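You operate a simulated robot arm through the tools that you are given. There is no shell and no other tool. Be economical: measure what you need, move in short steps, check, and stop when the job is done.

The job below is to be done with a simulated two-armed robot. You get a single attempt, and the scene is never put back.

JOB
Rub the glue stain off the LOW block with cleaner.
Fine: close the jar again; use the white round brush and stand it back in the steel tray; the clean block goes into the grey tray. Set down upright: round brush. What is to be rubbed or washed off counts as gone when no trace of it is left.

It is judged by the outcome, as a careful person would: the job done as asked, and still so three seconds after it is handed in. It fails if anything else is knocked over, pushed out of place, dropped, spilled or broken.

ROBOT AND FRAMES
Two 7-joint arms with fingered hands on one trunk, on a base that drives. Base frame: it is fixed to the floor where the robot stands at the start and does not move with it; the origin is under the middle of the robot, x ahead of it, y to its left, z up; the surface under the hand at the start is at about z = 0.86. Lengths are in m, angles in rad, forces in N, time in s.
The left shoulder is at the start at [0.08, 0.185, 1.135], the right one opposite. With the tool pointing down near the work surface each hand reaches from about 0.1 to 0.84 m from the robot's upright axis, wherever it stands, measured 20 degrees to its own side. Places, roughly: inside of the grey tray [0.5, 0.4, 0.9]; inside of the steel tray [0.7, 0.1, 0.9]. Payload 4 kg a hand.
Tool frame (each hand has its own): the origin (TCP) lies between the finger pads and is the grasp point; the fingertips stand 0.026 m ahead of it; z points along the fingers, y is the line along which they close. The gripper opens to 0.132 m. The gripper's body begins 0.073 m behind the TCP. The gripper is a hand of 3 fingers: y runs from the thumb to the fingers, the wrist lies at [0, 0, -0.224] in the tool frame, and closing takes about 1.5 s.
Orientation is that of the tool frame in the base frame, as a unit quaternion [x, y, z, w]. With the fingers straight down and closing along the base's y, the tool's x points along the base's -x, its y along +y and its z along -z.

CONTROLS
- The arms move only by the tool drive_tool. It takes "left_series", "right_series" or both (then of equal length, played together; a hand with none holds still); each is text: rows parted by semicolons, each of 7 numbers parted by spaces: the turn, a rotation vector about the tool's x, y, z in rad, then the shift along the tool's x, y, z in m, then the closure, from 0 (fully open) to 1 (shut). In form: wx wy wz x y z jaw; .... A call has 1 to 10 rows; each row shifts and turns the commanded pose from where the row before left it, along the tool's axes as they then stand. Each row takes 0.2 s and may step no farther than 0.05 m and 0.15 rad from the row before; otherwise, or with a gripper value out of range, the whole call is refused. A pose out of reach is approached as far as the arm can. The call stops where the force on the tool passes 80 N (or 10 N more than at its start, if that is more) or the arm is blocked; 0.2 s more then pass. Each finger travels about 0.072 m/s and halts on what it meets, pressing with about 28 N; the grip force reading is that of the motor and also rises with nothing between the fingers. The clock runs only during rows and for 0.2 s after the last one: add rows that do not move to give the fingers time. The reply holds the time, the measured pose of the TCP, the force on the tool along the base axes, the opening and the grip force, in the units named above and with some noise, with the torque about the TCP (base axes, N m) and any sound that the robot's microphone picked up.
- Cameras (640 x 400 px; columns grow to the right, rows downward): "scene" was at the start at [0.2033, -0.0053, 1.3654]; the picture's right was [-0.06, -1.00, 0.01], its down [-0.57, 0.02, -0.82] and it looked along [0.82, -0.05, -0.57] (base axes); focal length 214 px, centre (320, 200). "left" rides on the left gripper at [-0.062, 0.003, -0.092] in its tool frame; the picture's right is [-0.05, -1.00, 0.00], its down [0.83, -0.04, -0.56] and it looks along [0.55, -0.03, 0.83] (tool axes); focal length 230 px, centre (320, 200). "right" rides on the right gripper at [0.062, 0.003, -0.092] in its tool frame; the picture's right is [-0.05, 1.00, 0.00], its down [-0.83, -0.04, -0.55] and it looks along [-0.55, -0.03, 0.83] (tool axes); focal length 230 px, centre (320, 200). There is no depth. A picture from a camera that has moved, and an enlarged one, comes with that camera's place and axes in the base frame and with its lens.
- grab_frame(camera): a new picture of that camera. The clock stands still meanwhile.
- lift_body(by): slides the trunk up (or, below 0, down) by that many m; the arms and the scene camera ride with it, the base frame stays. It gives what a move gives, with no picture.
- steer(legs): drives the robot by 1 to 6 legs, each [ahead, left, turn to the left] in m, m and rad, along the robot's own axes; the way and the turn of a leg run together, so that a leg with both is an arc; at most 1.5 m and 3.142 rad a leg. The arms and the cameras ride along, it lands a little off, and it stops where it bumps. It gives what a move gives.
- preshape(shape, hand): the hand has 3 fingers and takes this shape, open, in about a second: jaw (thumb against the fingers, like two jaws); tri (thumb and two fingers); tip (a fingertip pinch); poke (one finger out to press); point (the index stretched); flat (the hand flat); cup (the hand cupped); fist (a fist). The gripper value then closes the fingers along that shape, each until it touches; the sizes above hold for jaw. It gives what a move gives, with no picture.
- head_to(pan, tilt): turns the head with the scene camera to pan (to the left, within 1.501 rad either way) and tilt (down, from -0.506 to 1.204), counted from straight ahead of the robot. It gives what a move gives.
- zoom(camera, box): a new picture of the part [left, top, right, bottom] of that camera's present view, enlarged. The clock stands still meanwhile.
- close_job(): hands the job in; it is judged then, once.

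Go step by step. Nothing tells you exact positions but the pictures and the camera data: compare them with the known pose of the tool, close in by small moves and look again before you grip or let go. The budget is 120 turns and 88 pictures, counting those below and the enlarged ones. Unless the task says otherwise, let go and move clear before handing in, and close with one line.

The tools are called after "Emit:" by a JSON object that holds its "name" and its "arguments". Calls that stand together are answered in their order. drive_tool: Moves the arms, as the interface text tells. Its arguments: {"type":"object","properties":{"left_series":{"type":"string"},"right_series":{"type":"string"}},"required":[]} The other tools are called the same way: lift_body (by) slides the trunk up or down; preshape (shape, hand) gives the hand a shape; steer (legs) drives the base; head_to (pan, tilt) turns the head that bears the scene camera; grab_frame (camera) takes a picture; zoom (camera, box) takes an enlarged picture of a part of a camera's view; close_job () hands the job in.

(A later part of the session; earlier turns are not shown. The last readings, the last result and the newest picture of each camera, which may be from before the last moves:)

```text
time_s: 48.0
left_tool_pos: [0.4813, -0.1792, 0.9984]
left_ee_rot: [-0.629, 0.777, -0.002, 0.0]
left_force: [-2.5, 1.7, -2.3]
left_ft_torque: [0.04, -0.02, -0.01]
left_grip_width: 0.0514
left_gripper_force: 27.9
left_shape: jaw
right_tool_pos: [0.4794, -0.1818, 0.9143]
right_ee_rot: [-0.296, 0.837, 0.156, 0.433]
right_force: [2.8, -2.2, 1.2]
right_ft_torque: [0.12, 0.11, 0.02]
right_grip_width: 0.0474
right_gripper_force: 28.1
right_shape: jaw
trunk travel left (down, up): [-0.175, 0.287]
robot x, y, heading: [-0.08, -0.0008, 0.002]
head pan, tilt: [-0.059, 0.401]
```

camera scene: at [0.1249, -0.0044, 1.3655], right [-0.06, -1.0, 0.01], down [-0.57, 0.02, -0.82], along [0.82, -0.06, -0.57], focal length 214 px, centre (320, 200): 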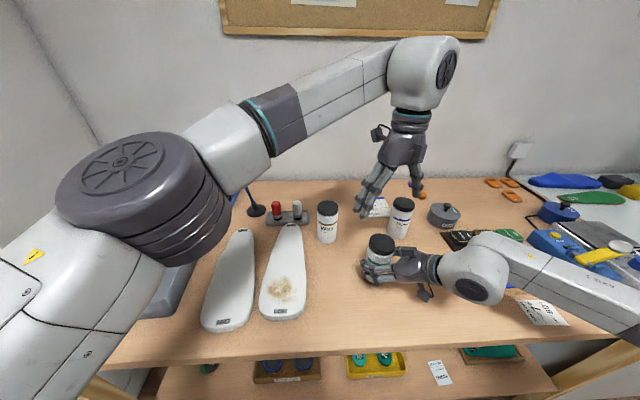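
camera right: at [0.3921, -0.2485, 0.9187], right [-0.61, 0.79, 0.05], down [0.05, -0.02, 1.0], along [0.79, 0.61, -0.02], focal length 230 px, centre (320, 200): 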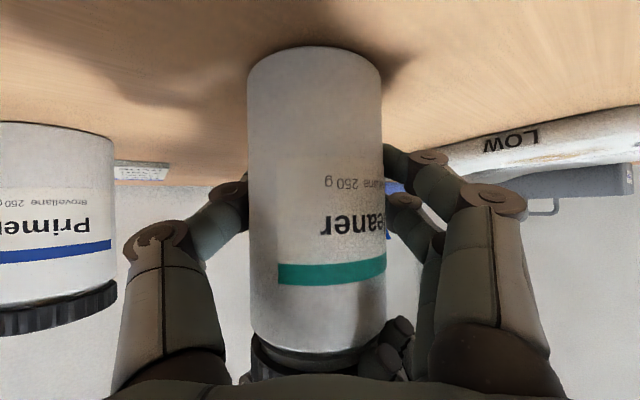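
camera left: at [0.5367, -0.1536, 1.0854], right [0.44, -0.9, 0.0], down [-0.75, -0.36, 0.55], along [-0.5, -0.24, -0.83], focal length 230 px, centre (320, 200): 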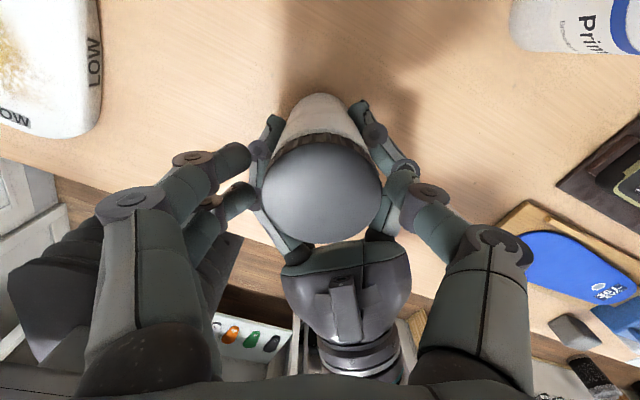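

The pull force is now only about 2 N, so it seems free. Lifting further gently.

Emit:
{"name": "drive_tool", "arguments": {"left_series": "0 0 0 0 0 -0.003 1; 0 0 0 0 0 -0.003 1; 0 0 0 0 0 -0.003 1; 0 0 0 0 0 0 1"}}

Emit:
{"name": "grab_frame", "arguments": {"camera": "right"}}

```text
time_s: 49.0
left_tool_pos: [0.4808, -0.1786, 1.0084]
left_ee_rot: [-0.629, 0.777, -0.001, 0.001]
left_force: [-0.3, -0.8, -0.2]
left_ft_torque: [0.03, -0.02, -0.01]
left_grip_width: 0.0514
left_gripper_force: 28.0
left_shape: jaw
right_tool_pos: [0.4799, -0.1794, 0.9143]
right_ee_rot: [-0.296, 0.837, 0.156, 0.432]
right_force: [-1.7, -0.4, 0.5]
right_ft_torque: [-0.05, -0.02, 0.02]
right_grip_width: 0.0474
right_gripper_force: 27.5
right_shape: jaw
trunk travel left (down, up): [-0.175, 0.287]
robot x, y, heading: [-0.078, -0.0008, -0.0]
head pan, tilt: [-0.059, 0.401]
```

```text
61 pictures are left
camera right: at [0.3913, -0.2483, 0.9179], right [-0.61, 0.79, 0.05], down [0.05, -0.02, 1.0], along [0.79, 0.61, -0.03], focal length 230 px, centre (320, 200)
```

right: 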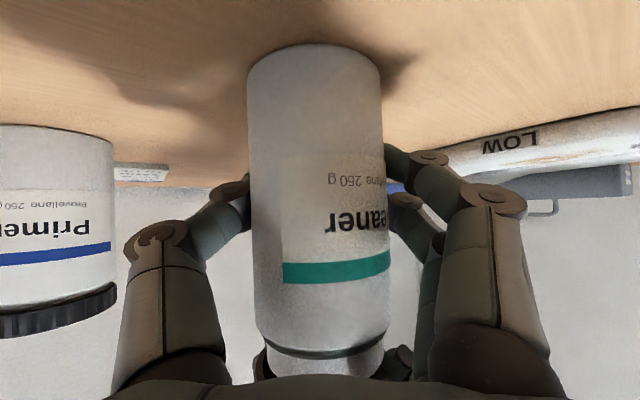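

The lid is off. I'll carry it up and over to a clear spot on the table between the LOW block and the jar, around (0.45, -0.06).

Emit:
{"name": "drive_tool", "arguments": {"left_series": "0 0 0 0 0 -0.04 1; 0 0 0 0 0 -0.04 1; 0 0 0 -0.0366 0.0184 0 1; 0 0 0 -0.0366 0.0184 0 1; 0 0 0 -0.0366 0.0184 0 1; 0 0 0 0 0 0.04 1; 0 0 0 0 0 0.04 1; 0 0 0 0 0 0.04 1; 0 0 0 0 0 0.04 1; 0 0 0 0 0 0 1"}}

Emit:
{"name": "grab_frame", "arguments": {"camera": "left"}}

Emit:
{"name": "grab_frame", "arguments": {"camera": "scene"}}

```text
time_s: 51.2
left_tool_pos: [0.4499, -0.0609, 0.9294]
left_ee_rot: [-0.629, 0.778, -0.001, 0.0]
left_force: [-0.1, 0.0, 0.1]
left_ft_torque: [0.05, 0.01, 0.0]
left_grip_width: 0.0513
left_gripper_force: 27.7
left_shape: jaw
right_tool_pos: [0.4792, -0.1803, 0.9159]
right_ee_rot: [-0.297, 0.837, 0.156, 0.433]
right_force: [0.9, 0.0, -0.3]
right_ft_torque: [0.01, 0.01, 0.04]
right_grip_width: 0.0473
right_gripper_force: 28.5
right_shape: jaw
trunk travel left (down, up): [-0.175, 0.287]
robot x, y, heading: [-0.0717, -0.0006, 0.002]
head pan, tilt: [-0.059, 0.401]
```

```text
60 pictures are left
camera left: at [0.46, -0.0006, 1.0223], right [0.99, -0.16, 0.0], down [-0.13, -0.82, 0.55], along [-0.09, -0.55, -0.83], focal length 230 px, centre (320, 200)
```

left: 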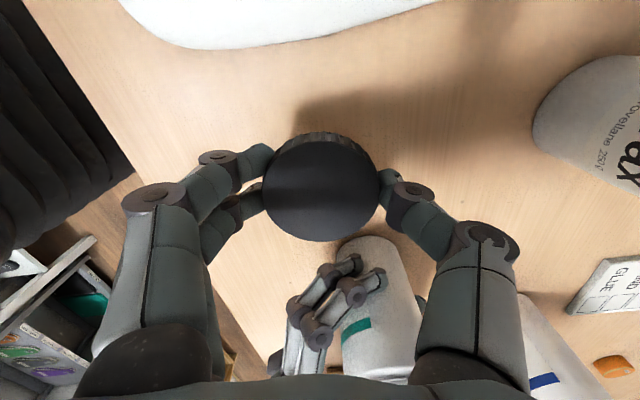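

```text
59 pictures are left
camera scene: at [0.1248, -0.0056, 1.3655], right [-0.06, -1.0, 0.01], down [-0.57, 0.02, -0.82], along [0.82, -0.05, -0.57], focal length 214 px, centre (320, 200)
```

scene: 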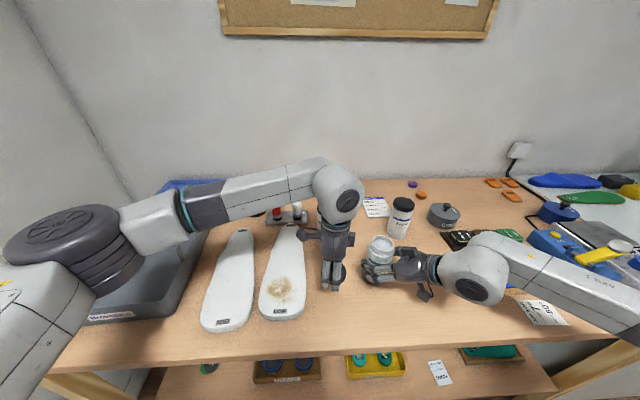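

Clear spot below. I lower the lid until it touches.

Emit:
{"name": "drive_tool", "arguments": {"left_series": "0 0 0 0 0 0.02 1; 0 0 0 0 0 0.01 1; 0 0 0 0 0 0.005 1; 0 0 0 0 0 0.003 1; 0 0 0 0 0 0.002 1; 0 0 0 0 0 0 1"}}

```text
time_s: 52.6
left_tool_pos: [0.4515, -0.0615, 0.8879]
left_ee_rot: [-0.629, 0.778, -0.001, 0.001]
left_force: [0.1, 0.5, 0.1]
left_ft_torque: [-0.01, -0.03, 0.0]
left_grip_width: 0.0513
left_gripper_force: 28.4
left_shape: jaw
right_tool_pos: [0.4795, -0.1804, 0.9154]
right_ee_rot: [-0.298, 0.836, 0.157, 0.433]
right_force: [0.1, 1.2, -0.7]
right_ft_torque: [-0.06, -0.02, -0.02]
right_grip_width: 0.0473
right_gripper_force: 27.9
right_shape: jaw
trunk travel left (down, up): [-0.175, 0.287]
robot x, y, heading: [-0.0787, 0.001, 0.0]
head pan, tilt: [-0.059, 0.401]
```

Emit:
{"name": "drive_tool", "arguments": {"left_series": "0 0 0 0 0 0.0015 1; 0 0 0 0 0 0.0015 1; 0 0 0 0 0 0 1"}}

Emit:
{"name": "grab_frame", "arguments": {"camera": "left"}}

```text
time_s: 53.5
left_tool_pos: [0.4497, -0.0615, 0.8867]
left_ee_rot: [-0.629, 0.778, 0.0, 0.0]
left_force: [0.1, 2.5, 10.5]
left_ft_torque: [0.08, 0.34, -0.07]
left_grip_width: 0.0511
left_gripper_force: 28.0
left_shape: jaw
right_tool_pos: [0.4787, -0.1806, 0.9151]
right_ee_rot: [-0.297, 0.836, 0.156, 0.434]
right_force: [0.0, -0.2, -1.1]
right_ft_torque: [-0.04, -0.01, 0.05]
right_grip_width: 0.0476
right_gripper_force: 27.8
right_shape: jaw
trunk travel left (down, up): [-0.175, 0.287]
robot x, y, heading: [-0.0783, -0.0009, -0.001]
head pan, tilt: [-0.059, 0.401]
```

```text
58 pictures are left
camera left: at [0.4598, -0.0004, 0.9803], right [0.99, -0.16, 0.0], down [-0.13, -0.82, 0.56], along [-0.09, -0.55, -0.83], focal length 230 px, centre (320, 200)
```

left: 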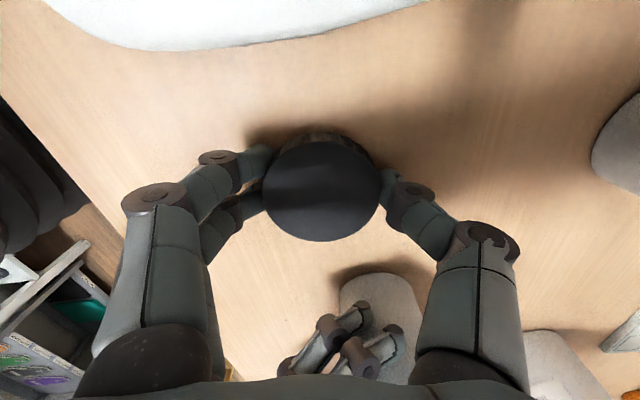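

The lid is standing on the table. I release, rise, and go above the white brush near (0.72, 0.04).

Emit:
{"name": "drive_tool", "arguments": {"left_series": "0 0 0 0 0 -0.001 0.8; 0 0 0 0 0 0 0.45; 0 0 0 0 0 0 0.35; 0 0 0 0 0 0 0.35; 0 0 0 0 0 -0.03 0.35; 0 0 0 0 0 -0.045 0.35; 0 0 0 0 0 -0.045 0.2; 0 0 0 0 0 -0.045 0.2; 0 0 0 0 0 -0.02 0.2; 0 0 0 0 0 0 0.2"}}

Emit:
{"name": "drive_tool", "arguments": {"left_series": "0 0 0 -0.0257 -0.0409 0 0.2; 0 0 0 -0.0257 -0.0409 0 0.2; 0 0 0 -0.0257 -0.0409 0 0.2; 0 0 0 -0.0257 -0.0409 0 0.2; 0 0 0 -0.0257 -0.0409 0 0.2; 0 0 0 -0.0257 -0.0409 0 0.2; 0 0 0 0 0 0 0.2"}}

Emit:
{"name": "grab_frame", "arguments": {"camera": "left"}}

Emit:
{"name": "grab_frame", "arguments": {"camera": "scene"}}

```text
time_s: 55.6
left_tool_pos: [0.4494, -0.0608, 1.0714]
left_ee_rot: [-0.629, 0.778, 0.0, 0.0]
left_force: [0.4, 0.1, -0.2]
left_ft_torque: [0.02, 0.03, 0.02]
left_grip_width: 0.105
left_gripper_force: 0.3
left_shape: jaw
right_tool_pos: [0.4801, -0.1809, 0.9154]
right_ee_rot: [-0.297, 0.836, 0.156, 0.433]
right_force: [1.0, -0.1, -1.0]
right_ft_torque: [-0.05, 0.02, 0.01]
right_grip_width: 0.0474
right_gripper_force: 28.5
right_shape: jaw
trunk travel left (down, up): [-0.175, 0.287]
robot x, y, heading: [-0.0792, -0.0015, 0.002]
head pan, tilt: [-0.059, 0.401]
```

```text
time_s: 57.2
left_tool_pos: [0.668, 0.0457, 1.0573]
left_ee_rot: [-0.63, 0.777, 0.0, 0.001]
left_force: [0.4, -0.5, -0.4]
left_ft_torque: [-0.01, -0.03, 0.02]
left_grip_width: 0.1054
left_gripper_force: 0.0
left_shape: jaw
left hand out of reach, approached as far as the arm can: row 5, 6
right_tool_pos: [0.4798, -0.1821, 0.9153]
right_ee_rot: [-0.297, 0.837, 0.156, 0.433]
right_force: [-0.4, 0.7, -0.4]
right_ft_torque: [0.0, 0.02, 0.04]
right_grip_width: 0.0471
right_gripper_force: 27.9
right_shape: jaw
trunk travel left (down, up): [-0.175, 0.287]
robot x, y, heading: [-0.0766, 0.0056, -0.004]
head pan, tilt: [-0.059, 0.401]
```

```text
57 pictures are left
camera left: at [0.6777, 0.104, 1.1516], right [0.99, -0.16, 0.0], down [-0.13, -0.82, 0.55], along [-0.09, -0.55, -0.83], focal length 230 px, centre (320, 200)
```

left: 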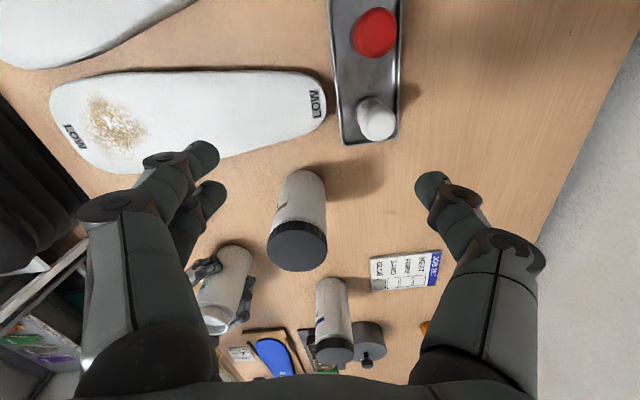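

```text
56 pictures are left
camera scene: at [0.1241, -0.007, 1.3656], right [-0.06, -1.0, 0.01], down [-0.57, 0.02, -0.82], along [0.82, -0.05, -0.57], focal length 214 px, centre (320, 200)
```

scene: 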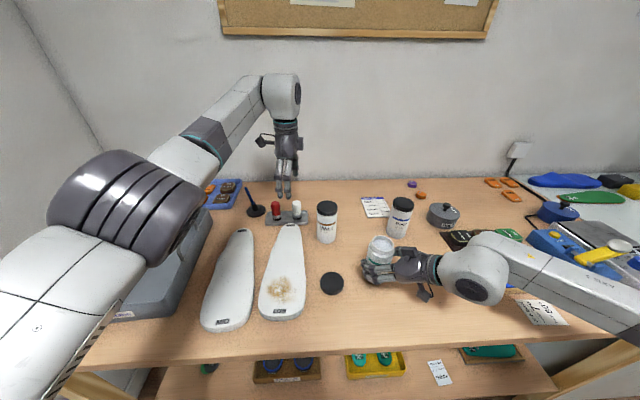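

The brush is at (0.720, 0.038), but the straight-down pose is just out of reach. Tilting the hand forward about 20° fixes that without driving; first a closer look at the brush and the open jar.

Emit:
{"name": "zoom", "arguments": {"camera": "scene", "box": [230, 175, 350, 250]}}

Emit:
{"name": "zoom", "arguments": {"camera": "scene", "box": [310, 215, 430, 305]}}

Emit:
{"name": "zoom", "arguments": {"camera": "left", "box": [300, 0, 460, 160]}}

```text
5.33 times, centred on (290, 212) of scene
camera zoom: at [0.1241, -0.007, 1.3656], right [-0.06, -1.0, 0.01], down [-0.57, 0.02, -0.82], along [0.82, -0.05, -0.57], focal length 1144 px, centre (480, 133)
```

zoom: 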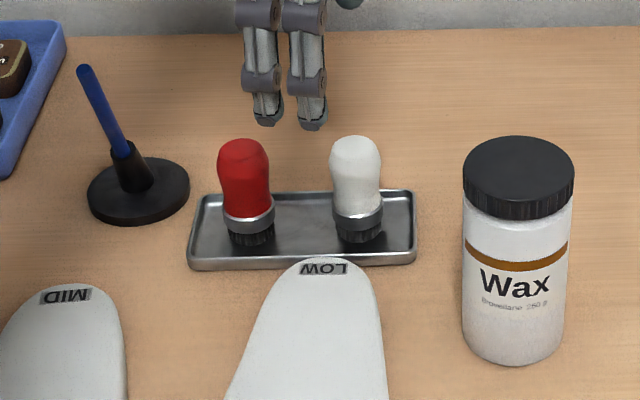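

```text
4.44 times, centred on (370, 260) of scene
camera zoom: at [0.1241, -0.007, 1.3656], right [-0.06, -1.0, 0.01], down [-0.57, 0.02, -0.82], along [0.82, -0.05, -0.57], focal length 953 px, centre (98, -67)
```

zoom: 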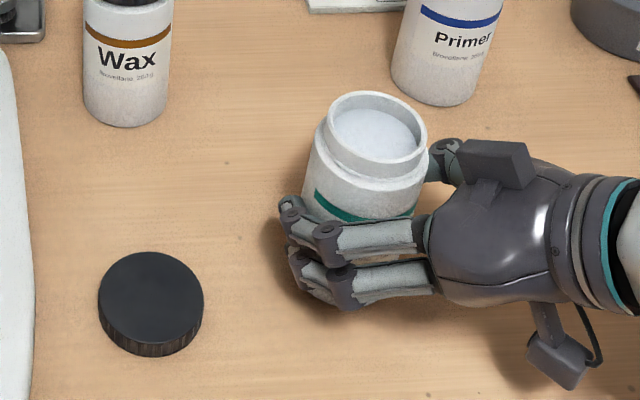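

```text
2.50 times, centred on (380, 80) of left
camera zoom: at [0.6777, 0.104, 1.1516], right [0.99, -0.16, 0.0], down [-0.13, -0.82, 0.55], along [-0.09, -0.55, -0.83], focal length 575 px, centre (170, 500)
```

zoom: 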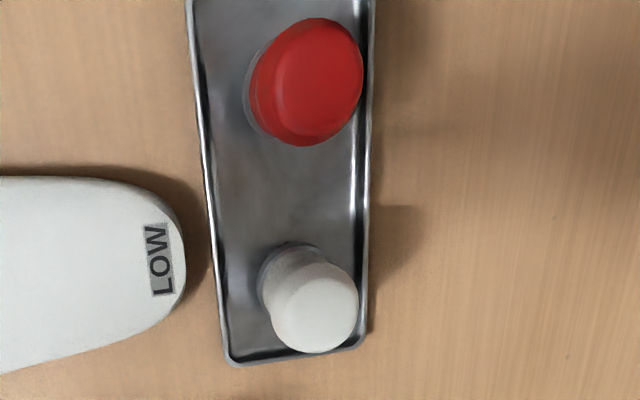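

The white brush is about 8 cm tall, handle 3 cm wide. I back off a bit, turn the hand to yaw 0 and tilt it forward.

Emit:
{"name": "drive_tool", "arguments": {"left_series": "0 0 0 0.008 0.037 0 0.2; 0 0 0 0.008 0.037 0 0.2; 0 0 0.136 0 0 0 0.2; 0 0 0.136 0 0 0 0.2; 0 0 0.136 0 0 0 0.2; 0 0 0.136 0 0 0 0.2; 0 0 0.136 0 0 0 0.2; 0 0 0.136 0 0 0 0.2; 0 0 0.136 0 0 0 0.2; 0 0 0.136 0 0 0 0.2"}}

Emit:
{"name": "drive_tool", "arguments": {"left_series": "0 0 0.136 0 0 0 0.3; 0 0 0.136 0 0 0 0.3; 0 -0.117 0 0 0 0 0.3; 0 -0.117 0 0 0 0 0.3; 0 -0.117 0 0 0 0 0.3; 0 0 0 0 0 0 0.3"}}

```text
time_s: 59.5
left_tool_pos: [0.5921, 0.0461, 1.058]
left_ee_rot: [-0.135, 0.991, 0.0, 0.001]
left_force: [0.0, -0.8, -0.8]
left_ft_torque: [0.06, 0.0, 0.0]
left_grip_width: 0.1052
left_gripper_force: 0.1
left_shape: jaw
right_tool_pos: [0.4792, -0.1811, 0.9147]
right_ee_rot: [-0.297, 0.837, 0.156, 0.433]
right_force: [0.5, 0.0, -0.1]
right_ft_torque: [-0.02, 0.02, 0.04]
right_grip_width: 0.0472
right_gripper_force: 28.0
right_shape: jaw
trunk travel left (down, up): [-0.175, 0.287]
robot x, y, heading: [-0.0769, 0.001, 0.004]
head pan, tilt: [-0.059, 0.401]
```

```text
time_s: 60.9
left_tool_pos: [0.5933, 0.0456, 1.0581]
left_ee_rot: [-0.001, 0.984, 0.0, 0.176]
left_force: [-0.5, -0.5, -0.1]
left_ft_torque: [-0.04, 0.0, -0.03]
left_grip_width: 0.0928
left_gripper_force: 0.1
left_shape: jaw
right_tool_pos: [0.4791, -0.1809, 0.9155]
right_ee_rot: [-0.296, 0.837, 0.156, 0.433]
right_force: [0.3, -0.2, 0.1]
right_ft_torque: [-0.04, 0.05, 0.0]
right_grip_width: 0.0469
right_gripper_force: 28.1
right_shape: jaw
trunk travel left (down, up): [-0.175, 0.287]
robot x, y, heading: [-0.0771, -0.0015, -0.001]
head pan, tilt: [-0.059, 0.401]
```

Emit:
{"name": "drive_tool", "arguments": {"left_series": "0 0 0 -0.0247 -0.0025 0.0247 0.3; 0 0 0 -0.0247 -0.0025 0.0247 0.3; 0 0 0 -0.0247 -0.0025 0.0247 0.3; 0 0 0 0 0 0 0.3"}}

Emit:
{"name": "grab_frame", "arguments": {"camera": "left"}}

Emit:
{"name": "zoom", "arguments": {"camera": "scene", "box": [230, 175, 350, 250]}}

```text
time_s: 61.9
left_tool_pos: [0.6877, 0.0389, 1.0129]
left_ee_rot: [0.0, 0.985, -0.001, 0.175]
left_force: [0.2, -0.3, -0.1]
left_ft_torque: [0.01, 0.0, -0.01]
left_grip_width: 0.0927
left_gripper_force: 0.0
left_shape: jaw
right_tool_pos: [0.4789, -0.18, 0.9168]
right_ee_rot: [-0.297, 0.837, 0.155, 0.433]
right_force: [-0.1, -0.6, -0.6]
right_ft_torque: [-0.04, 0.02, 0.02]
right_grip_width: 0.0469
right_gripper_force: 27.7
right_shape: jaw
trunk travel left (down, up): [-0.175, 0.287]
robot x, y, heading: [-0.0797, 0.002, -0.0]
head pan, tilt: [-0.059, 0.401]
```

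```text
52 pictures are left
camera left: at [0.7131, 0.0411, 1.1214], right [0.05, -1.0, 0.02], down [-0.97, -0.04, 0.23], along [-0.23, -0.03, -0.97], focal length 230 px, centre (320, 200)
```

left: 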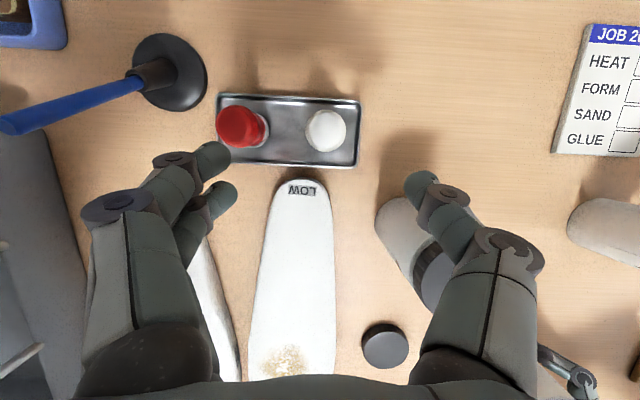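

```text
5.33 times, centred on (290, 212) of scene
camera zoom: at [0.1246, -0.0051, 1.3655], right [-0.06, -1.0, 0.01], down [-0.57, 0.02, -0.82], along [0.82, -0.05, -0.57], focal length 1144 px, centre (480, 133)
```

zoom: 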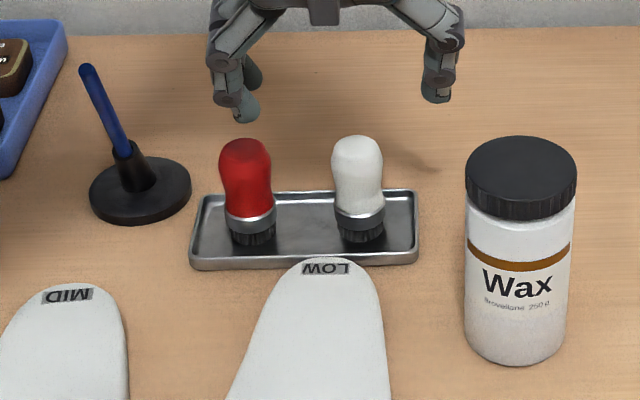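

Narrowing the fingers to avoid the red brush and lowering partway, then checking.

Emit:
{"name": "drive_tool", "arguments": {"left_series": "0 0 0 -0.001 -0.003 0 0.5; 0 0 0 0 0 0 0.5; 0 0 0 0 0 0.025 0.5; 0 0 0 0 0 0.02 0.5; 0 0 0 0 0 0.015 0.5; 0 0 0 0 0 0 0.5"}}

Emit:
{"name": "grab_frame", "arguments": {"camera": "left"}}

Emit:
{"name": "zoom", "arguments": {"camera": "scene", "box": [230, 175, 350, 250]}}

```text
time_s: 63.2
left_tool_pos: [0.7098, 0.035, 0.9573]
left_ee_rot: [0.0, 0.984, 0.0, 0.176]
left_force: [-1.0, 0.2, 0.2]
left_ft_torque: [0.01, 0.04, -0.03]
left_grip_width: 0.0667
left_gripper_force: 0.2
left_shape: jaw
right_tool_pos: [0.4797, -0.1813, 0.915]
right_ee_rot: [-0.296, 0.837, 0.155, 0.433]
right_force: [1.2, 0.6, 0.3]
right_ft_torque: [-0.02, 0.06, 0.0]
right_grip_width: 0.047
right_gripper_force: 27.8
right_shape: jaw
trunk travel left (down, up): [-0.175, 0.287]
robot x, y, heading: [-0.0765, 0.0024, -0.001]
head pan, tilt: [-0.059, 0.401]
```

```text
50 pictures are left
camera left: at [0.7348, 0.0371, 1.0663], right [0.05, -1.0, 0.02], down [-0.97, -0.04, 0.23], along [-0.23, -0.03, -0.97], focal length 230 px, centre (320, 200)
```

left: 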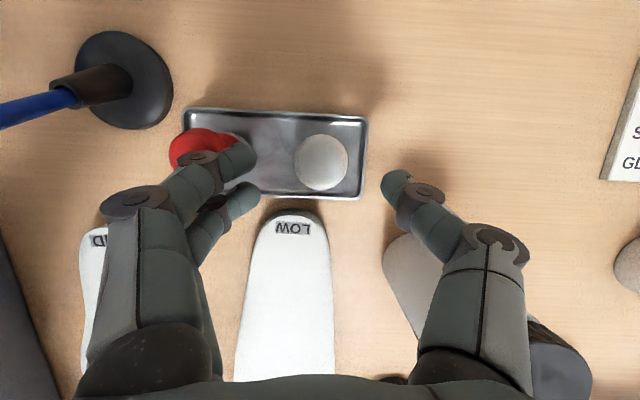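

```text
5.33 times, centred on (290, 212) of scene
camera zoom: at [0.1249, -0.0055, 1.3655], right [-0.06, -1.0, 0.01], down [-0.57, 0.02, -0.82], along [0.82, -0.05, -0.57], focal length 1144 px, centre (480, 133)
```

zoom: 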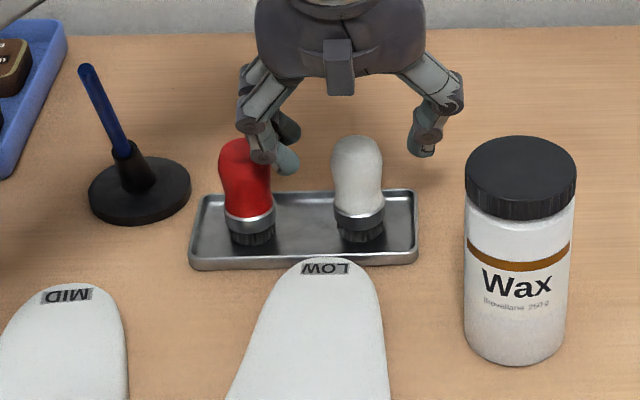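

The brush is centred between the fingers. I narrow further here to clear the red brush, then look again.

Emit:
{"name": "drive_tool", "arguments": {"left_series": "0 0 0 0 0 0 0.65; 0 0 0 0 0 0 0.65; 0 0 0 0 0 0 0.65; 0 0 0 0 0 0.015 0.65; 0 0 0 0 0 0 0.65"}}

Emit:
{"name": "grab_frame", "arguments": {"camera": "left"}}

Emit:
{"name": "zoom", "arguments": {"camera": "scene", "box": [230, 175, 350, 250]}}

```text
time_s: 64.5
left_tool_pos: [0.7146, 0.0351, 0.9424]
left_ee_rot: [0.0, 0.984, 0.0, 0.176]
left_force: [-0.6, 0.5, -0.3]
left_ft_torque: [-0.02, 0.0, 0.01]
left_grip_width: 0.0468
left_gripper_force: 0.0
left_shape: jaw
right_tool_pos: [0.4801, -0.1806, 0.9151]
right_ee_rot: [-0.297, 0.837, 0.155, 0.433]
right_force: [0.7, 0.2, -0.3]
right_ft_torque: [-0.03, 0.03, 0.02]
right_grip_width: 0.0469
right_gripper_force: 28.1
right_shape: jaw
trunk travel left (down, up): [-0.175, 0.287]
robot x, y, heading: [-0.0775, 0.0011, -0.003]
head pan, tilt: [-0.059, 0.401]
```

```text
48 pictures are left
camera left: at [0.7403, 0.0372, 1.0515], right [0.05, -1.0, 0.02], down [-0.97, -0.04, 0.23], along [-0.23, -0.03, -0.97], focal length 230 px, centre (320, 200)
```

left: 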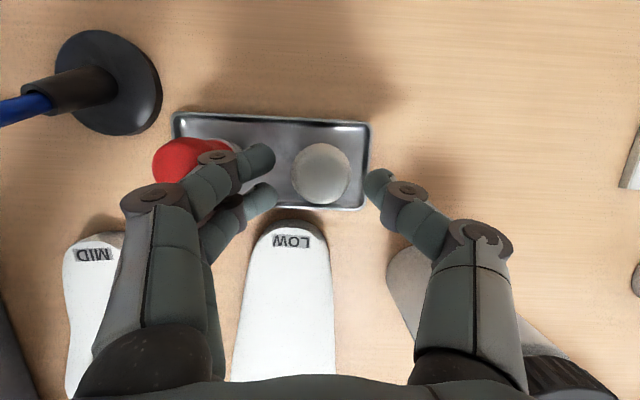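

```text
5.33 times, centred on (290, 212) of scene
camera zoom: at [0.1248, -0.0055, 1.3655], right [-0.06, -1.0, 0.01], down [-0.57, 0.02, -0.82], along [0.82, -0.05, -0.57], focal length 1144 px, centre (480, 133)
```

zoom: 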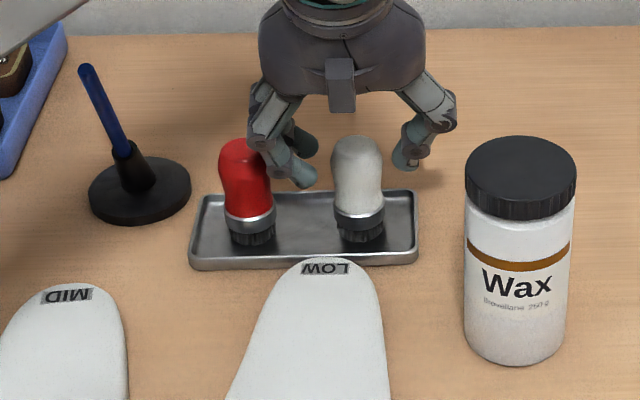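

Centred and clear. Final lowering and gripping the white brush.

Emit:
{"name": "drive_tool", "arguments": {"left_series": "0 0 0 0 0 0.011 0.65; 0 0 0 0 0 0.011 0.65; 0 0 0 0 0 0 0.8; 0 0 0 0 0 0 0.9; 0 0 0 0 0 0 1; 0 0 0 0 0 0 1; 0 0 0 0 0 0 1"}}

Emit:
{"name": "grab_frame", "arguments": {"camera": "left"}}

Emit:
{"name": "zoom", "arguments": {"camera": "scene", "box": [230, 175, 350, 250]}}

```text
time_s: 66.0
left_tool_pos: [0.7219, 0.0329, 0.9222]
left_ee_rot: [0.001, 0.985, -0.001, 0.175]
left_force: [0.1, 0.6, -0.5]
left_ft_torque: [-0.01, 0.01, 0.03]
left_grip_width: 0.0244
left_gripper_force: 27.8
left_shape: jaw
right_tool_pos: [0.4797, -0.1806, 0.9151]
right_ee_rot: [-0.297, 0.837, 0.156, 0.433]
right_force: [0.4, -0.4, -0.6]
right_ft_torque: [0.02, 0.03, 0.01]
right_grip_width: 0.047
right_gripper_force: 28.3
right_shape: jaw
trunk travel left (down, up): [-0.175, 0.287]
robot x, y, heading: [-0.0768, -0.0004, -0.0]
head pan, tilt: [-0.059, 0.401]
```

```text
46 pictures are left
camera left: at [0.748, 0.0373, 1.031], right [0.05, -1.0, 0.02], down [-0.97, -0.04, 0.23], along [-0.23, -0.03, -0.97], focal length 230 px, centre (320, 200)
```

left: 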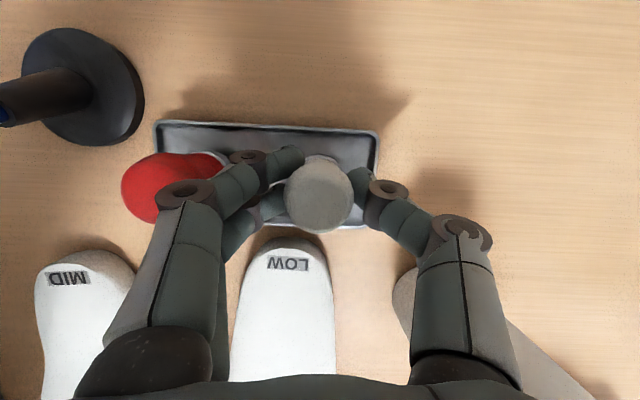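

```text
5.33 times, centred on (290, 212) of scene
camera zoom: at [0.1252, -0.0054, 1.3654], right [-0.06, -1.0, 0.01], down [-0.57, 0.02, -0.82], along [0.82, -0.05, -0.57], focal length 1144 px, centre (480, 133)
```

zoom: 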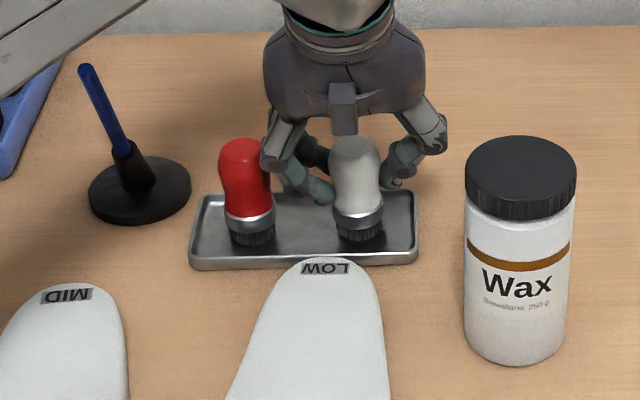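

The brush is gripped. Lifting straight up and checking that the red one stays.

Emit:
{"name": "drive_tool", "arguments": {"left_series": "0 0 0 -0.0034 -0.001 -0.0094 1; 0 0 0 -0.0069 -0.001 -0.0188 1; 0 0 0 -0.0103 -0.001 -0.0282 1; 0 0 0 -0.0138 0 -0.0376 1; 0 0 0 0 0 0 1"}}

Emit:
{"name": "zoom", "arguments": {"camera": "scene", "box": [210, 115, 370, 250]}}

```text
time_s: 67.2
left_tool_pos: [0.7232, 0.0322, 1.0207]
left_ee_rot: [-0.001, 0.985, 0.0, 0.174]
left_force: [0.4, 0.6, -1.6]
left_ft_torque: [-0.01, -0.01, 0.01]
left_grip_width: 0.0244
left_gripper_force: 27.9
left_shape: jaw
right_tool_pos: [0.4799, -0.1802, 0.9157]
right_ee_rot: [-0.296, 0.837, 0.155, 0.433]
right_force: [-0.7, -1.0, 0.0]
right_ft_torque: [0.01, 0.05, -0.01]
right_grip_width: 0.0466
right_gripper_force: 27.4
right_shape: jaw
trunk travel left (down, up): [-0.175, 0.287]
robot x, y, heading: [-0.0767, -0.0005, -0.003]
head pan, tilt: [-0.059, 0.401]
```

```text
2.96 times, centred on (290, 182) of scene
camera zoom: at [0.1258, -0.0052, 1.3652], right [-0.06, -1.0, 0.01], down [-0.57, 0.02, -0.82], along [0.82, -0.05, -0.57], focal length 636 px, centre (409, 252)
```

zoom: 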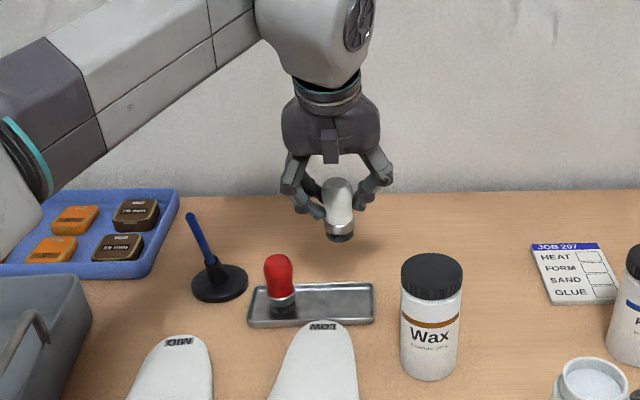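

Brush lifted cleanly. I rise and carry it over the open jar.

Emit:
{"name": "drive_tool", "arguments": {"left_series": "0 0 0 0.0179 0 -0.0385 1; 0 0 0 0.0179 0 -0.0385 1; 0 0 0 0.0286 -0.0353 -0.0105 1; 0 0 0 0.0286 -0.0353 -0.0105 1; 0 0 0 0.0286 -0.0353 -0.0105 1; 0 0 0 0.0286 -0.0353 -0.0105 1; 0 0 0 0.0286 -0.0353 -0.0105 1; 0 0 0 0.0286 -0.0353 -0.0105 1; 0 0 0 0 0 0 1"}}

Emit:
{"name": "grab_frame", "arguments": {"camera": "left"}}

Emit:
{"name": "zoom", "arguments": {"camera": "scene", "box": [300, 160, 460, 300]}}

```text
time_s: 69.2
left_tool_pos: [0.4776, -0.1785, 1.0816]
left_ee_rot: [-0.001, 0.985, 0.0, 0.174]
left_force: [0.6, 0.0, -0.8]
left_ft_torque: [-0.02, -0.01, 0.02]
left_grip_width: 0.0241
left_gripper_force: 27.9
left_shape: jaw
right_tool_pos: [0.4803, -0.18, 0.9157]
right_ee_rot: [-0.297, 0.837, 0.155, 0.433]
right_force: [0.3, 0.2, -0.7]
right_ft_torque: [0.0, 0.1, 0.02]
right_grip_width: 0.0468
right_gripper_force: 28.2
right_shape: jaw
trunk travel left (down, up): [-0.175, 0.287]
robot x, y, heading: [-0.0786, -0.0001, 0.003]
head pan, tilt: [-0.059, 0.401]
```

```text
43 pictures are left
camera left: at [0.5027, -0.1766, 1.1913], right [0.05, -1.0, 0.02], down [-0.97, -0.04, 0.24], along [-0.23, -0.03, -0.97], focal length 230 px, centre (320, 200)
```

left: 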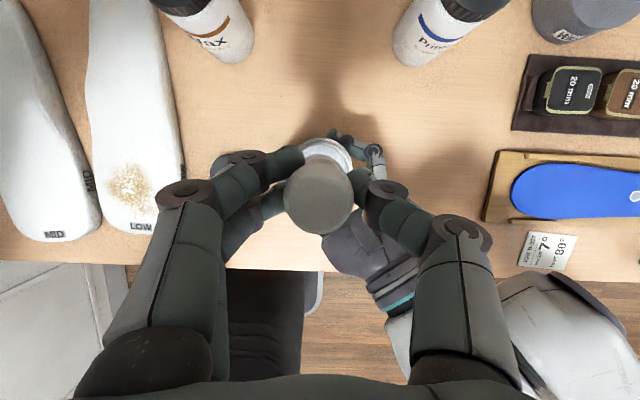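

```text
2.86 times, centred on (380, 230) of scene
camera zoom: at [0.1257, -0.0047, 1.3653], right [-0.06, -1.0, 0.01], down [-0.57, 0.02, -0.82], along [0.82, -0.06, -0.57], focal length 613 px, centre (149, 114)
```

zoom: 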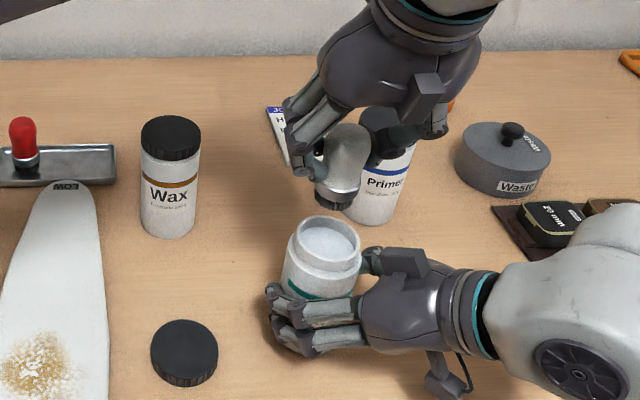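

Bristles align with the jar mouth to within a few mm. I lower to just at the rim and check.

Emit:
{"name": "drive_tool", "arguments": {"left_series": "0 0 0 0.0019 0 -0.0007 1; 0 0 0 0.0052 0 0.0141 1; 0 0 0 0.0052 0 0.0141 1; 0 0 0 0.0041 0 0.0113 1; 0 0 0 0 0 0 1"}}

Emit:
{"name": "zoom", "arguments": {"camera": "scene", "box": [340, 195, 420, 265]}}

```text
time_s: 70.5
left_tool_pos: [0.4746, -0.18, 1.0414]
left_ee_rot: [-0.002, 0.985, 0.0, 0.175]
left_force: [0.0, -0.1, 0.0]
left_ft_torque: [0.02, 0.01, 0.03]
left_grip_width: 0.024
left_gripper_force: 28.2
left_shape: jaw
right_tool_pos: [0.4791, -0.1799, 0.9152]
right_ee_rot: [-0.297, 0.837, 0.156, 0.432]
right_force: [1.0, 1.2, 0.5]
right_ft_torque: [0.01, 0.04, 0.02]
right_grip_width: 0.047
right_gripper_force: 28.6
right_shape: jaw
trunk travel left (down, up): [-0.175, 0.287]
robot x, y, heading: [-0.08, 0.001, -0.0]
head pan, tilt: [-0.059, 0.401]
```

```text
5.71 times, centred on (380, 230) of scene
camera zoom: at [0.125, -0.0055, 1.3655], right [-0.06, -1.0, 0.01], down [-0.57, 0.02, -0.82], along [0.82, -0.05, -0.57], focal length 1226 px, centre (-23, 29)
```

zoom: 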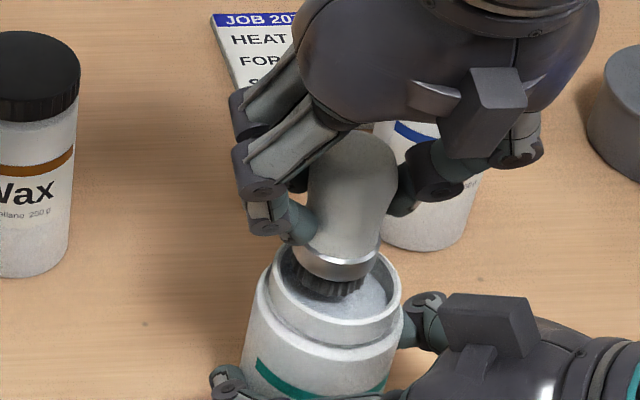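

Slightly left of centre; shift 4 mm and dip.

Emit:
{"name": "drive_tool", "arguments": {"left_series": "0 0 0 -0.001 -0.004 0 1; 0 0 0 0.0021 0 0.0056 1; 0 0 0 0.0021 0 0.0056 1; 0 0 0 0.0021 0 0.0056 1; 0 0 0 0 0 0 1"}}

Emit:
{"name": "zoom", "arguments": {"camera": "scene", "box": [340, 195, 420, 265]}}

```text
time_s: 71.7
left_tool_pos: [0.4779, -0.1843, 1.0271]
left_ee_rot: [-0.002, 0.984, -0.001, 0.178]
left_force: [4.3, -0.8, 26.2]
left_ft_torque: [-0.01, -0.08, -0.01]
left_grip_width: 0.0248
left_gripper_force: 28.2
left_shape: jaw
right_tool_pos: [0.4788, -0.1808, 0.9152]
right_ee_rot: [-0.297, 0.837, 0.155, 0.433]
right_force: [2.3, 1.4, -5.4]
right_ft_torque: [-0.1, 0.02, 0.02]
right_grip_width: 0.0469
right_gripper_force: 28.1
right_shape: jaw
trunk travel left (down, up): [-0.175, 0.287]
robot x, y, heading: [-0.0783, 0.0002, 0.004]
head pan, tilt: [-0.059, 0.401]
```

```text
5.71 times, centred on (380, 230) of scene
camera zoom: at [0.1239, -0.005, 1.366], right [-0.06, -1.0, 0.01], down [-0.57, 0.02, -0.82], along [0.82, -0.05, -0.57], focal length 1226 px, centre (-23, 29)
```

zoom: 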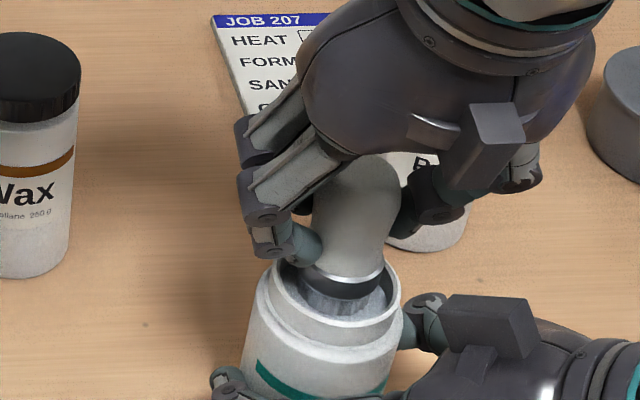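

Bristles reached the cleaner (contact force). I raise the brush and inspect.

Emit:
{"name": "drive_tool", "arguments": {"left_series": "0 0 0 -0.0021 0 -0.0056 1; 0 0 0 -0.0069 0 -0.0188 1; 0 0 0 -0.0138 0 -0.0376 1; 0 0 0 0 0 0 1"}}

Emit:
{"name": "zoom", "arguments": {"camera": "scene", "box": [320, 170, 420, 270]}}

```text
time_s: 72.7
left_tool_pos: [0.4781, -0.1845, 1.0886]
left_ee_rot: [0.001, 0.985, 0.0, 0.175]
left_force: [-0.3, -0.9, 0.3]
left_ft_torque: [-0.01, 0.01, 0.01]
left_grip_width: 0.0247
left_gripper_force: 27.9
left_shape: jaw
right_tool_pos: [0.4807, -0.1805, 0.9148]
right_ee_rot: [-0.297, 0.837, 0.157, 0.433]
right_force: [-0.1, -0.7, 0.4]
right_ft_torque: [0.02, 0.09, 0.0]
right_grip_width: 0.0467
right_gripper_force: 28.5
right_shape: jaw
trunk travel left (down, up): [-0.175, 0.287]
robot x, y, heading: [-0.0774, -0.0, -0.003]
head pan, tilt: [-0.059, 0.401]
```

```text
4.00 times, centred on (370, 220) of scene
camera zoom: at [0.1257, -0.0054, 1.3652], right [-0.06, -1.0, 0.01], down [-0.57, 0.02, -0.82], along [0.82, -0.05, -0.57], focal length 858 px, centre (120, 120)
```

zoom: 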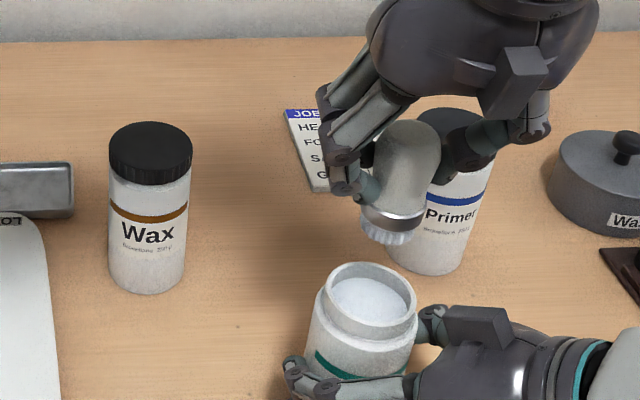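

The bristles are loaded with white cleaner. I carry the brush over the stain (about (0.435, 0.066)) and stop just above.

Emit:
{"name": "drive_tool", "arguments": {"left_series": "0 0 0 0.007 0.0411 -0.0026 1; 0 0 0 0.007 0.0411 -0.0026 1; 0 0 0 0.007 0.0411 -0.0026 1; 0 0 0 0.007 0.0411 -0.0026 1; 0 0 0 0.007 0.0411 -0.0026 1; 0 0 0 0.007 0.0411 -0.0026 1; 0 0 0 0.0119 0 0.0324 1; 0 0 0 0.0119 0 0.0324 1; 0 0 0 0.0069 0 0.0188 1; 0 0 0 0 0 0 1"}}

Emit:
{"name": "grab_frame", "arguments": {"camera": "left"}}

Emit:
{"name": "zoom", "arguments": {"camera": "scene", "box": [210, 200, 370, 330]}}

```text
time_s: 74.8
left_tool_pos: [0.4324, 0.0619, 1.0011]
left_ee_rot: [-0.001, 0.984, 0.0, 0.176]
left_force: [-0.4, 0.3, -1.0]
left_ft_torque: [-0.02, 0.03, -0.04]
left_grip_width: 0.0247
left_gripper_force: 28.1
left_shape: jaw
right_tool_pos: [0.4802, -0.1808, 0.9155]
right_ee_rot: [-0.296, 0.837, 0.155, 0.433]
right_force: [-0.4, -0.9, 0.0]
right_ft_torque: [-0.02, 0.03, 0.01]
right_grip_width: 0.0465
right_gripper_force: 27.5
right_shape: jaw
trunk travel left (down, up): [-0.175, 0.287]
robot x, y, heading: [-0.0765, 0.0043, -0.001]
head pan, tilt: [-0.059, 0.401]
```

```text
38 pictures are left
camera left: at [0.458, 0.0645, 1.1096], right [0.05, -1.0, 0.02], down [-0.97, -0.04, 0.23], along [-0.23, -0.03, -0.97], focal length 230 px, centre (320, 200)
```

left: 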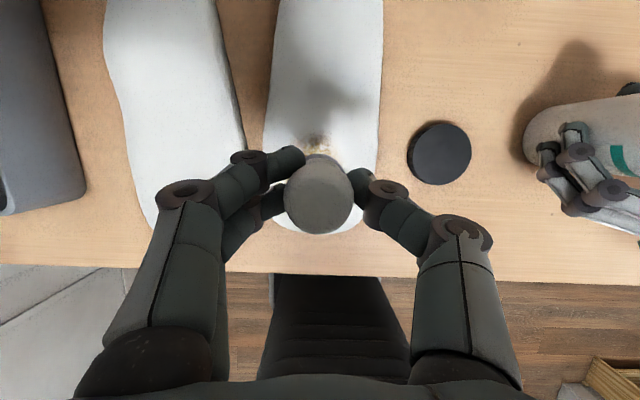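

```text
3.08 times, centred on (290, 265) of scene
camera zoom: at [0.1249, -0.0054, 1.3655], right [-0.06, -1.0, 0.01], down [-0.57, 0.02, -0.82], along [0.82, -0.05, -0.57], focal length 660 px, centre (412, 0)
```

zoom: 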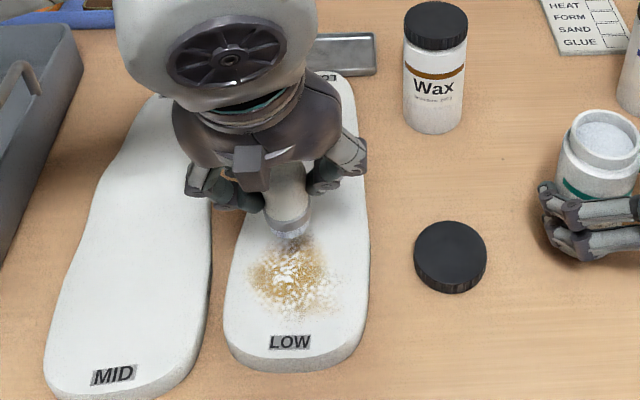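

Above the stain. Lowering until light contact.

Emit:
{"name": "drive_tool", "arguments": {"left_series": "0 0 0 0.0069 0 0.0188 1; 0 0 0 0.0069 0 0.0188 1; 0 0 0 0.0017 0 0.0047 1; 0 0 0 0.001 0 0.0028 1; 0 0 0 0 0 0 1"}}

```text
time_s: 76.0
left_tool_pos: [0.4327, 0.0621, 0.9514]
left_ee_rot: [0.0, 0.985, 0.0, 0.175]
left_force: [-0.6, 0.3, -0.9]
left_ft_torque: [0.02, -0.01, -0.05]
left_grip_width: 0.0246
left_gripper_force: 27.9
left_shape: jaw
right_tool_pos: [0.48, -0.1811, 0.9144]
right_ee_rot: [-0.296, 0.837, 0.155, 0.434]
right_force: [0.4, -0.3, 0.5]
right_ft_torque: [-0.03, 0.01, -0.01]
right_grip_width: 0.0467
right_gripper_force: 27.7
right_shape: jaw
trunk travel left (down, up): [-0.175, 0.287]
robot x, y, heading: [-0.0787, 0.0011, -0.001]
head pan, tilt: [-0.059, 0.401]
```

Emit:
{"name": "drive_tool", "arguments": {"left_series": "0 0 0 0.001 0 0.0028 1; 0 0 0 0.001 0 0.0028 1; 0 0 0 0 0 0 1"}}

Emit:
{"name": "drive_tool", "arguments": {"left_series": "0 0 0 0.0007 0 0.0019 1; 0 0 0 0 0 0 1"}}

```text
time_s: 76.8
left_tool_pos: [0.433, 0.0622, 0.9462]
left_ee_rot: [-0.001, 0.985, 0.001, 0.175]
left_force: [-0.7, 0.1, 0.7]
left_ft_torque: [-0.02, 0.0, 0.01]
left_grip_width: 0.0245
left_gripper_force: 27.4
left_shape: jaw
right_tool_pos: [0.4814, -0.1805, 0.915]
right_ee_rot: [-0.297, 0.837, 0.156, 0.433]
right_force: [0.5, 0.0, -0.9]
right_ft_torque: [-0.03, 0.05, 0.0]
right_grip_width: 0.047
right_gripper_force: 27.8
right_shape: jaw
trunk travel left (down, up): [-0.175, 0.287]
robot x, y, heading: [-0.0802, 0.0014, -0.0]
head pan, tilt: [-0.059, 0.401]
```

```text
time_s: 77.5
left_tool_pos: [0.4327, 0.0629, 0.9439]
left_ee_rot: [0.0, 0.984, 0.0, 0.175]
left_force: [0.0, 0.7, -0.6]
left_ft_torque: [0.01, -0.03, 0.02]
left_grip_width: 0.0246
left_gripper_force: 27.3
left_shape: jaw
right_tool_pos: [0.4799, -0.1808, 0.9142]
right_ee_rot: [-0.297, 0.837, 0.156, 0.433]
right_force: [0.4, -0.8, -0.7]
right_ft_torque: [-0.03, 0.03, 0.0]
right_grip_width: 0.0468
right_gripper_force: 27.6
right_shape: jaw
trunk travel left (down, up): [-0.175, 0.287]
robot x, y, heading: [-0.0806, -0.0009, 0.001]
head pan, tilt: [-0.059, 0.401]
```

Emit:
{"name": "drive_tool", "arguments": {"left_series": "0 0 0 0.0007 0 0.0019 1; 0 0 0 0.0007 0 0.0019 1; 0 0 0 0 0 0 1"}}

Emit:
{"name": "zoom", "arguments": {"camera": "scene", "box": [240, 235, 320, 325]}}

```text
time_s: 78.2
left_tool_pos: [0.4339, 0.0612, 0.941]
left_ee_rot: [-0.001, 0.985, 0.001, 0.175]
left_force: [-0.2, 0.0, -1.3]
left_ft_torque: [0.04, 0.03, 0.01]
left_grip_width: 0.0247
left_gripper_force: 27.7
left_shape: jaw
right_tool_pos: [0.4793, -0.1796, 0.916]
right_ee_rot: [-0.298, 0.837, 0.157, 0.432]
right_force: [0.7, 0.4, -0.4]
right_ft_torque: [-0.05, 0.07, -0.02]
right_grip_width: 0.0467
right_gripper_force: 27.8
right_shape: jaw
trunk travel left (down, up): [-0.175, 0.287]
robot x, y, heading: [-0.0801, -0.0012, -0.001]
head pan, tilt: [-0.059, 0.401]
```

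```text
4.44 times, centred on (280, 280) of scene
camera zoom: at [0.1251, -0.0054, 1.3654], right [-0.06, -1.0, 0.01], down [-0.57, 0.02, -0.82], along [0.82, -0.05, -0.57], focal length 953 px, centre (498, -156)
```

zoom: 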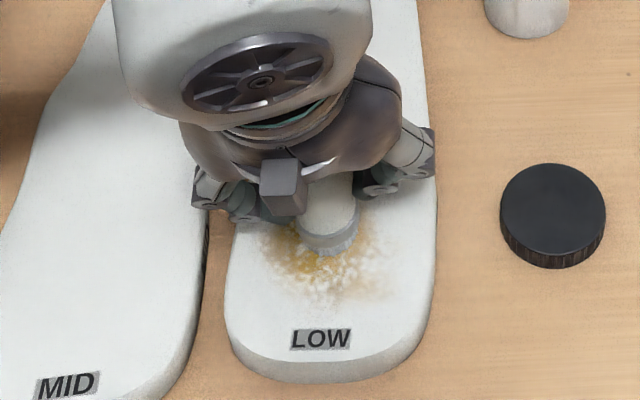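

Just above the surface; a few mm more.

Emit:
{"name": "drive_tool", "arguments": {"left_series": "0 0 0 0.0007 0 0.0019 1; 0 0 0 0.0007 0 0.0019 1; 0 0 0 0 0 0 1"}}

Emit:
{"name": "drive_tool", "arguments": {"left_series": "0 0 0 0.0007 0 0.0019 1; 0 0 0 0 0 0 1"}}

```text
time_s: 79.0
left_tool_pos: [0.4326, 0.0612, 0.9389]
left_ee_rot: [-0.001, 0.984, -0.001, 0.177]
left_force: [4.4, 0.9, 14.3]
left_ft_torque: [0.05, -0.12, -0.02]
left_grip_width: 0.0247
left_gripper_force: 27.3
left_shape: jaw
right_tool_pos: [0.479, -0.1808, 0.9165]
right_ee_rot: [-0.297, 0.836, 0.156, 0.434]
right_force: [-0.7, 0.4, -2.3]
right_ft_torque: [-0.05, 0.01, -0.01]
right_grip_width: 0.0466
right_gripper_force: 28.0
right_shape: jaw
trunk travel left (down, up): [-0.175, 0.287]
robot x, y, heading: [-0.0778, 0.0022, 0.001]
head pan, tilt: [-0.059, 0.401]
```

```text
time_s: 79.7
left_tool_pos: [0.4325, 0.0615, 0.9368]
left_ee_rot: [-0.001, 0.984, -0.001, 0.178]
left_force: [7.7, 0.4, 26.9]
left_ft_torque: [0.04, -0.13, -0.04]
left_grip_width: 0.0249
left_gripper_force: 27.6
left_shape: jaw
right_tool_pos: [0.4789, -0.1807, 0.9161]
right_ee_rot: [-0.297, 0.836, 0.156, 0.434]
right_force: [-0.1, -0.9, -0.7]
right_ft_torque: [-0.05, 0.04, 0.01]
right_grip_width: 0.0468
right_gripper_force: 28.0
right_shape: jaw
trunk travel left (down, up): [-0.175, 0.287]
robot x, y, heading: [-0.0783, 0.0006, 0.003]
head pan, tilt: [-0.059, 0.401]
```

Contact; I back off to about 12 N and begin with a short rub along y.

Emit:
{"name": "drive_tool", "arguments": {"left_series": "0 0 0 -0.0008 0 -0.0022 1; 0 0 0 0 0.012 0 1; 0 0 0 0 0.012 0 1; 0 0 0 0 -0.012 0 1; 0 0 0 0 -0.012 0 1; 0 0 0 0 -0.012 0 1; 0 0 0 0 -0.012 0 1; 0 0 0 0 0.012 0 1; 0 0 0 0 0.012 0 1; 0 0 0 0 0 0 1"}}

Emit:
{"name": "zoom", "arguments": {"camera": "scene", "box": [240, 235, 320, 325]}}

```text
time_s: 81.8
left_tool_pos: [0.4324, 0.0622, 0.9374]
left_ee_rot: [0.0, 0.985, 0.0, 0.174]
left_force: [0.2, -2.9, 8.8]
left_ft_torque: [-0.01, 0.08, 0.0]
left_grip_width: 0.0252
left_gripper_force: 28.1
left_shape: jaw
right_tool_pos: [0.4784, -0.1812, 0.9142]
right_ee_rot: [-0.297, 0.836, 0.156, 0.434]
right_force: [-0.4, -0.2, -1.0]
right_ft_torque: [-0.03, 0.09, 0.01]
right_grip_width: 0.0465
right_gripper_force: 28.0
right_shape: jaw
trunk travel left (down, up): [-0.175, 0.287]
robot x, y, heading: [-0.0779, -0.0004, -0.005]
head pan, tilt: [-0.059, 0.401]
```

```text
4.44 times, centred on (280, 280) of scene
camera zoom: at [0.1244, -0.006, 1.3655], right [-0.06, -1.0, 0.01], down [-0.57, 0.02, -0.82], along [0.82, -0.05, -0.57], focal length 953 px, centre (498, -156)
```

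zoom: 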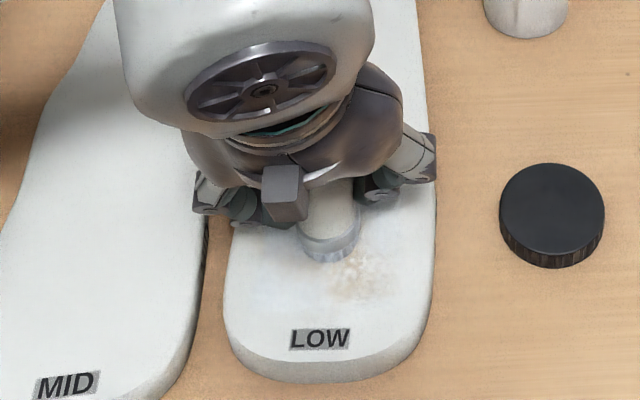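

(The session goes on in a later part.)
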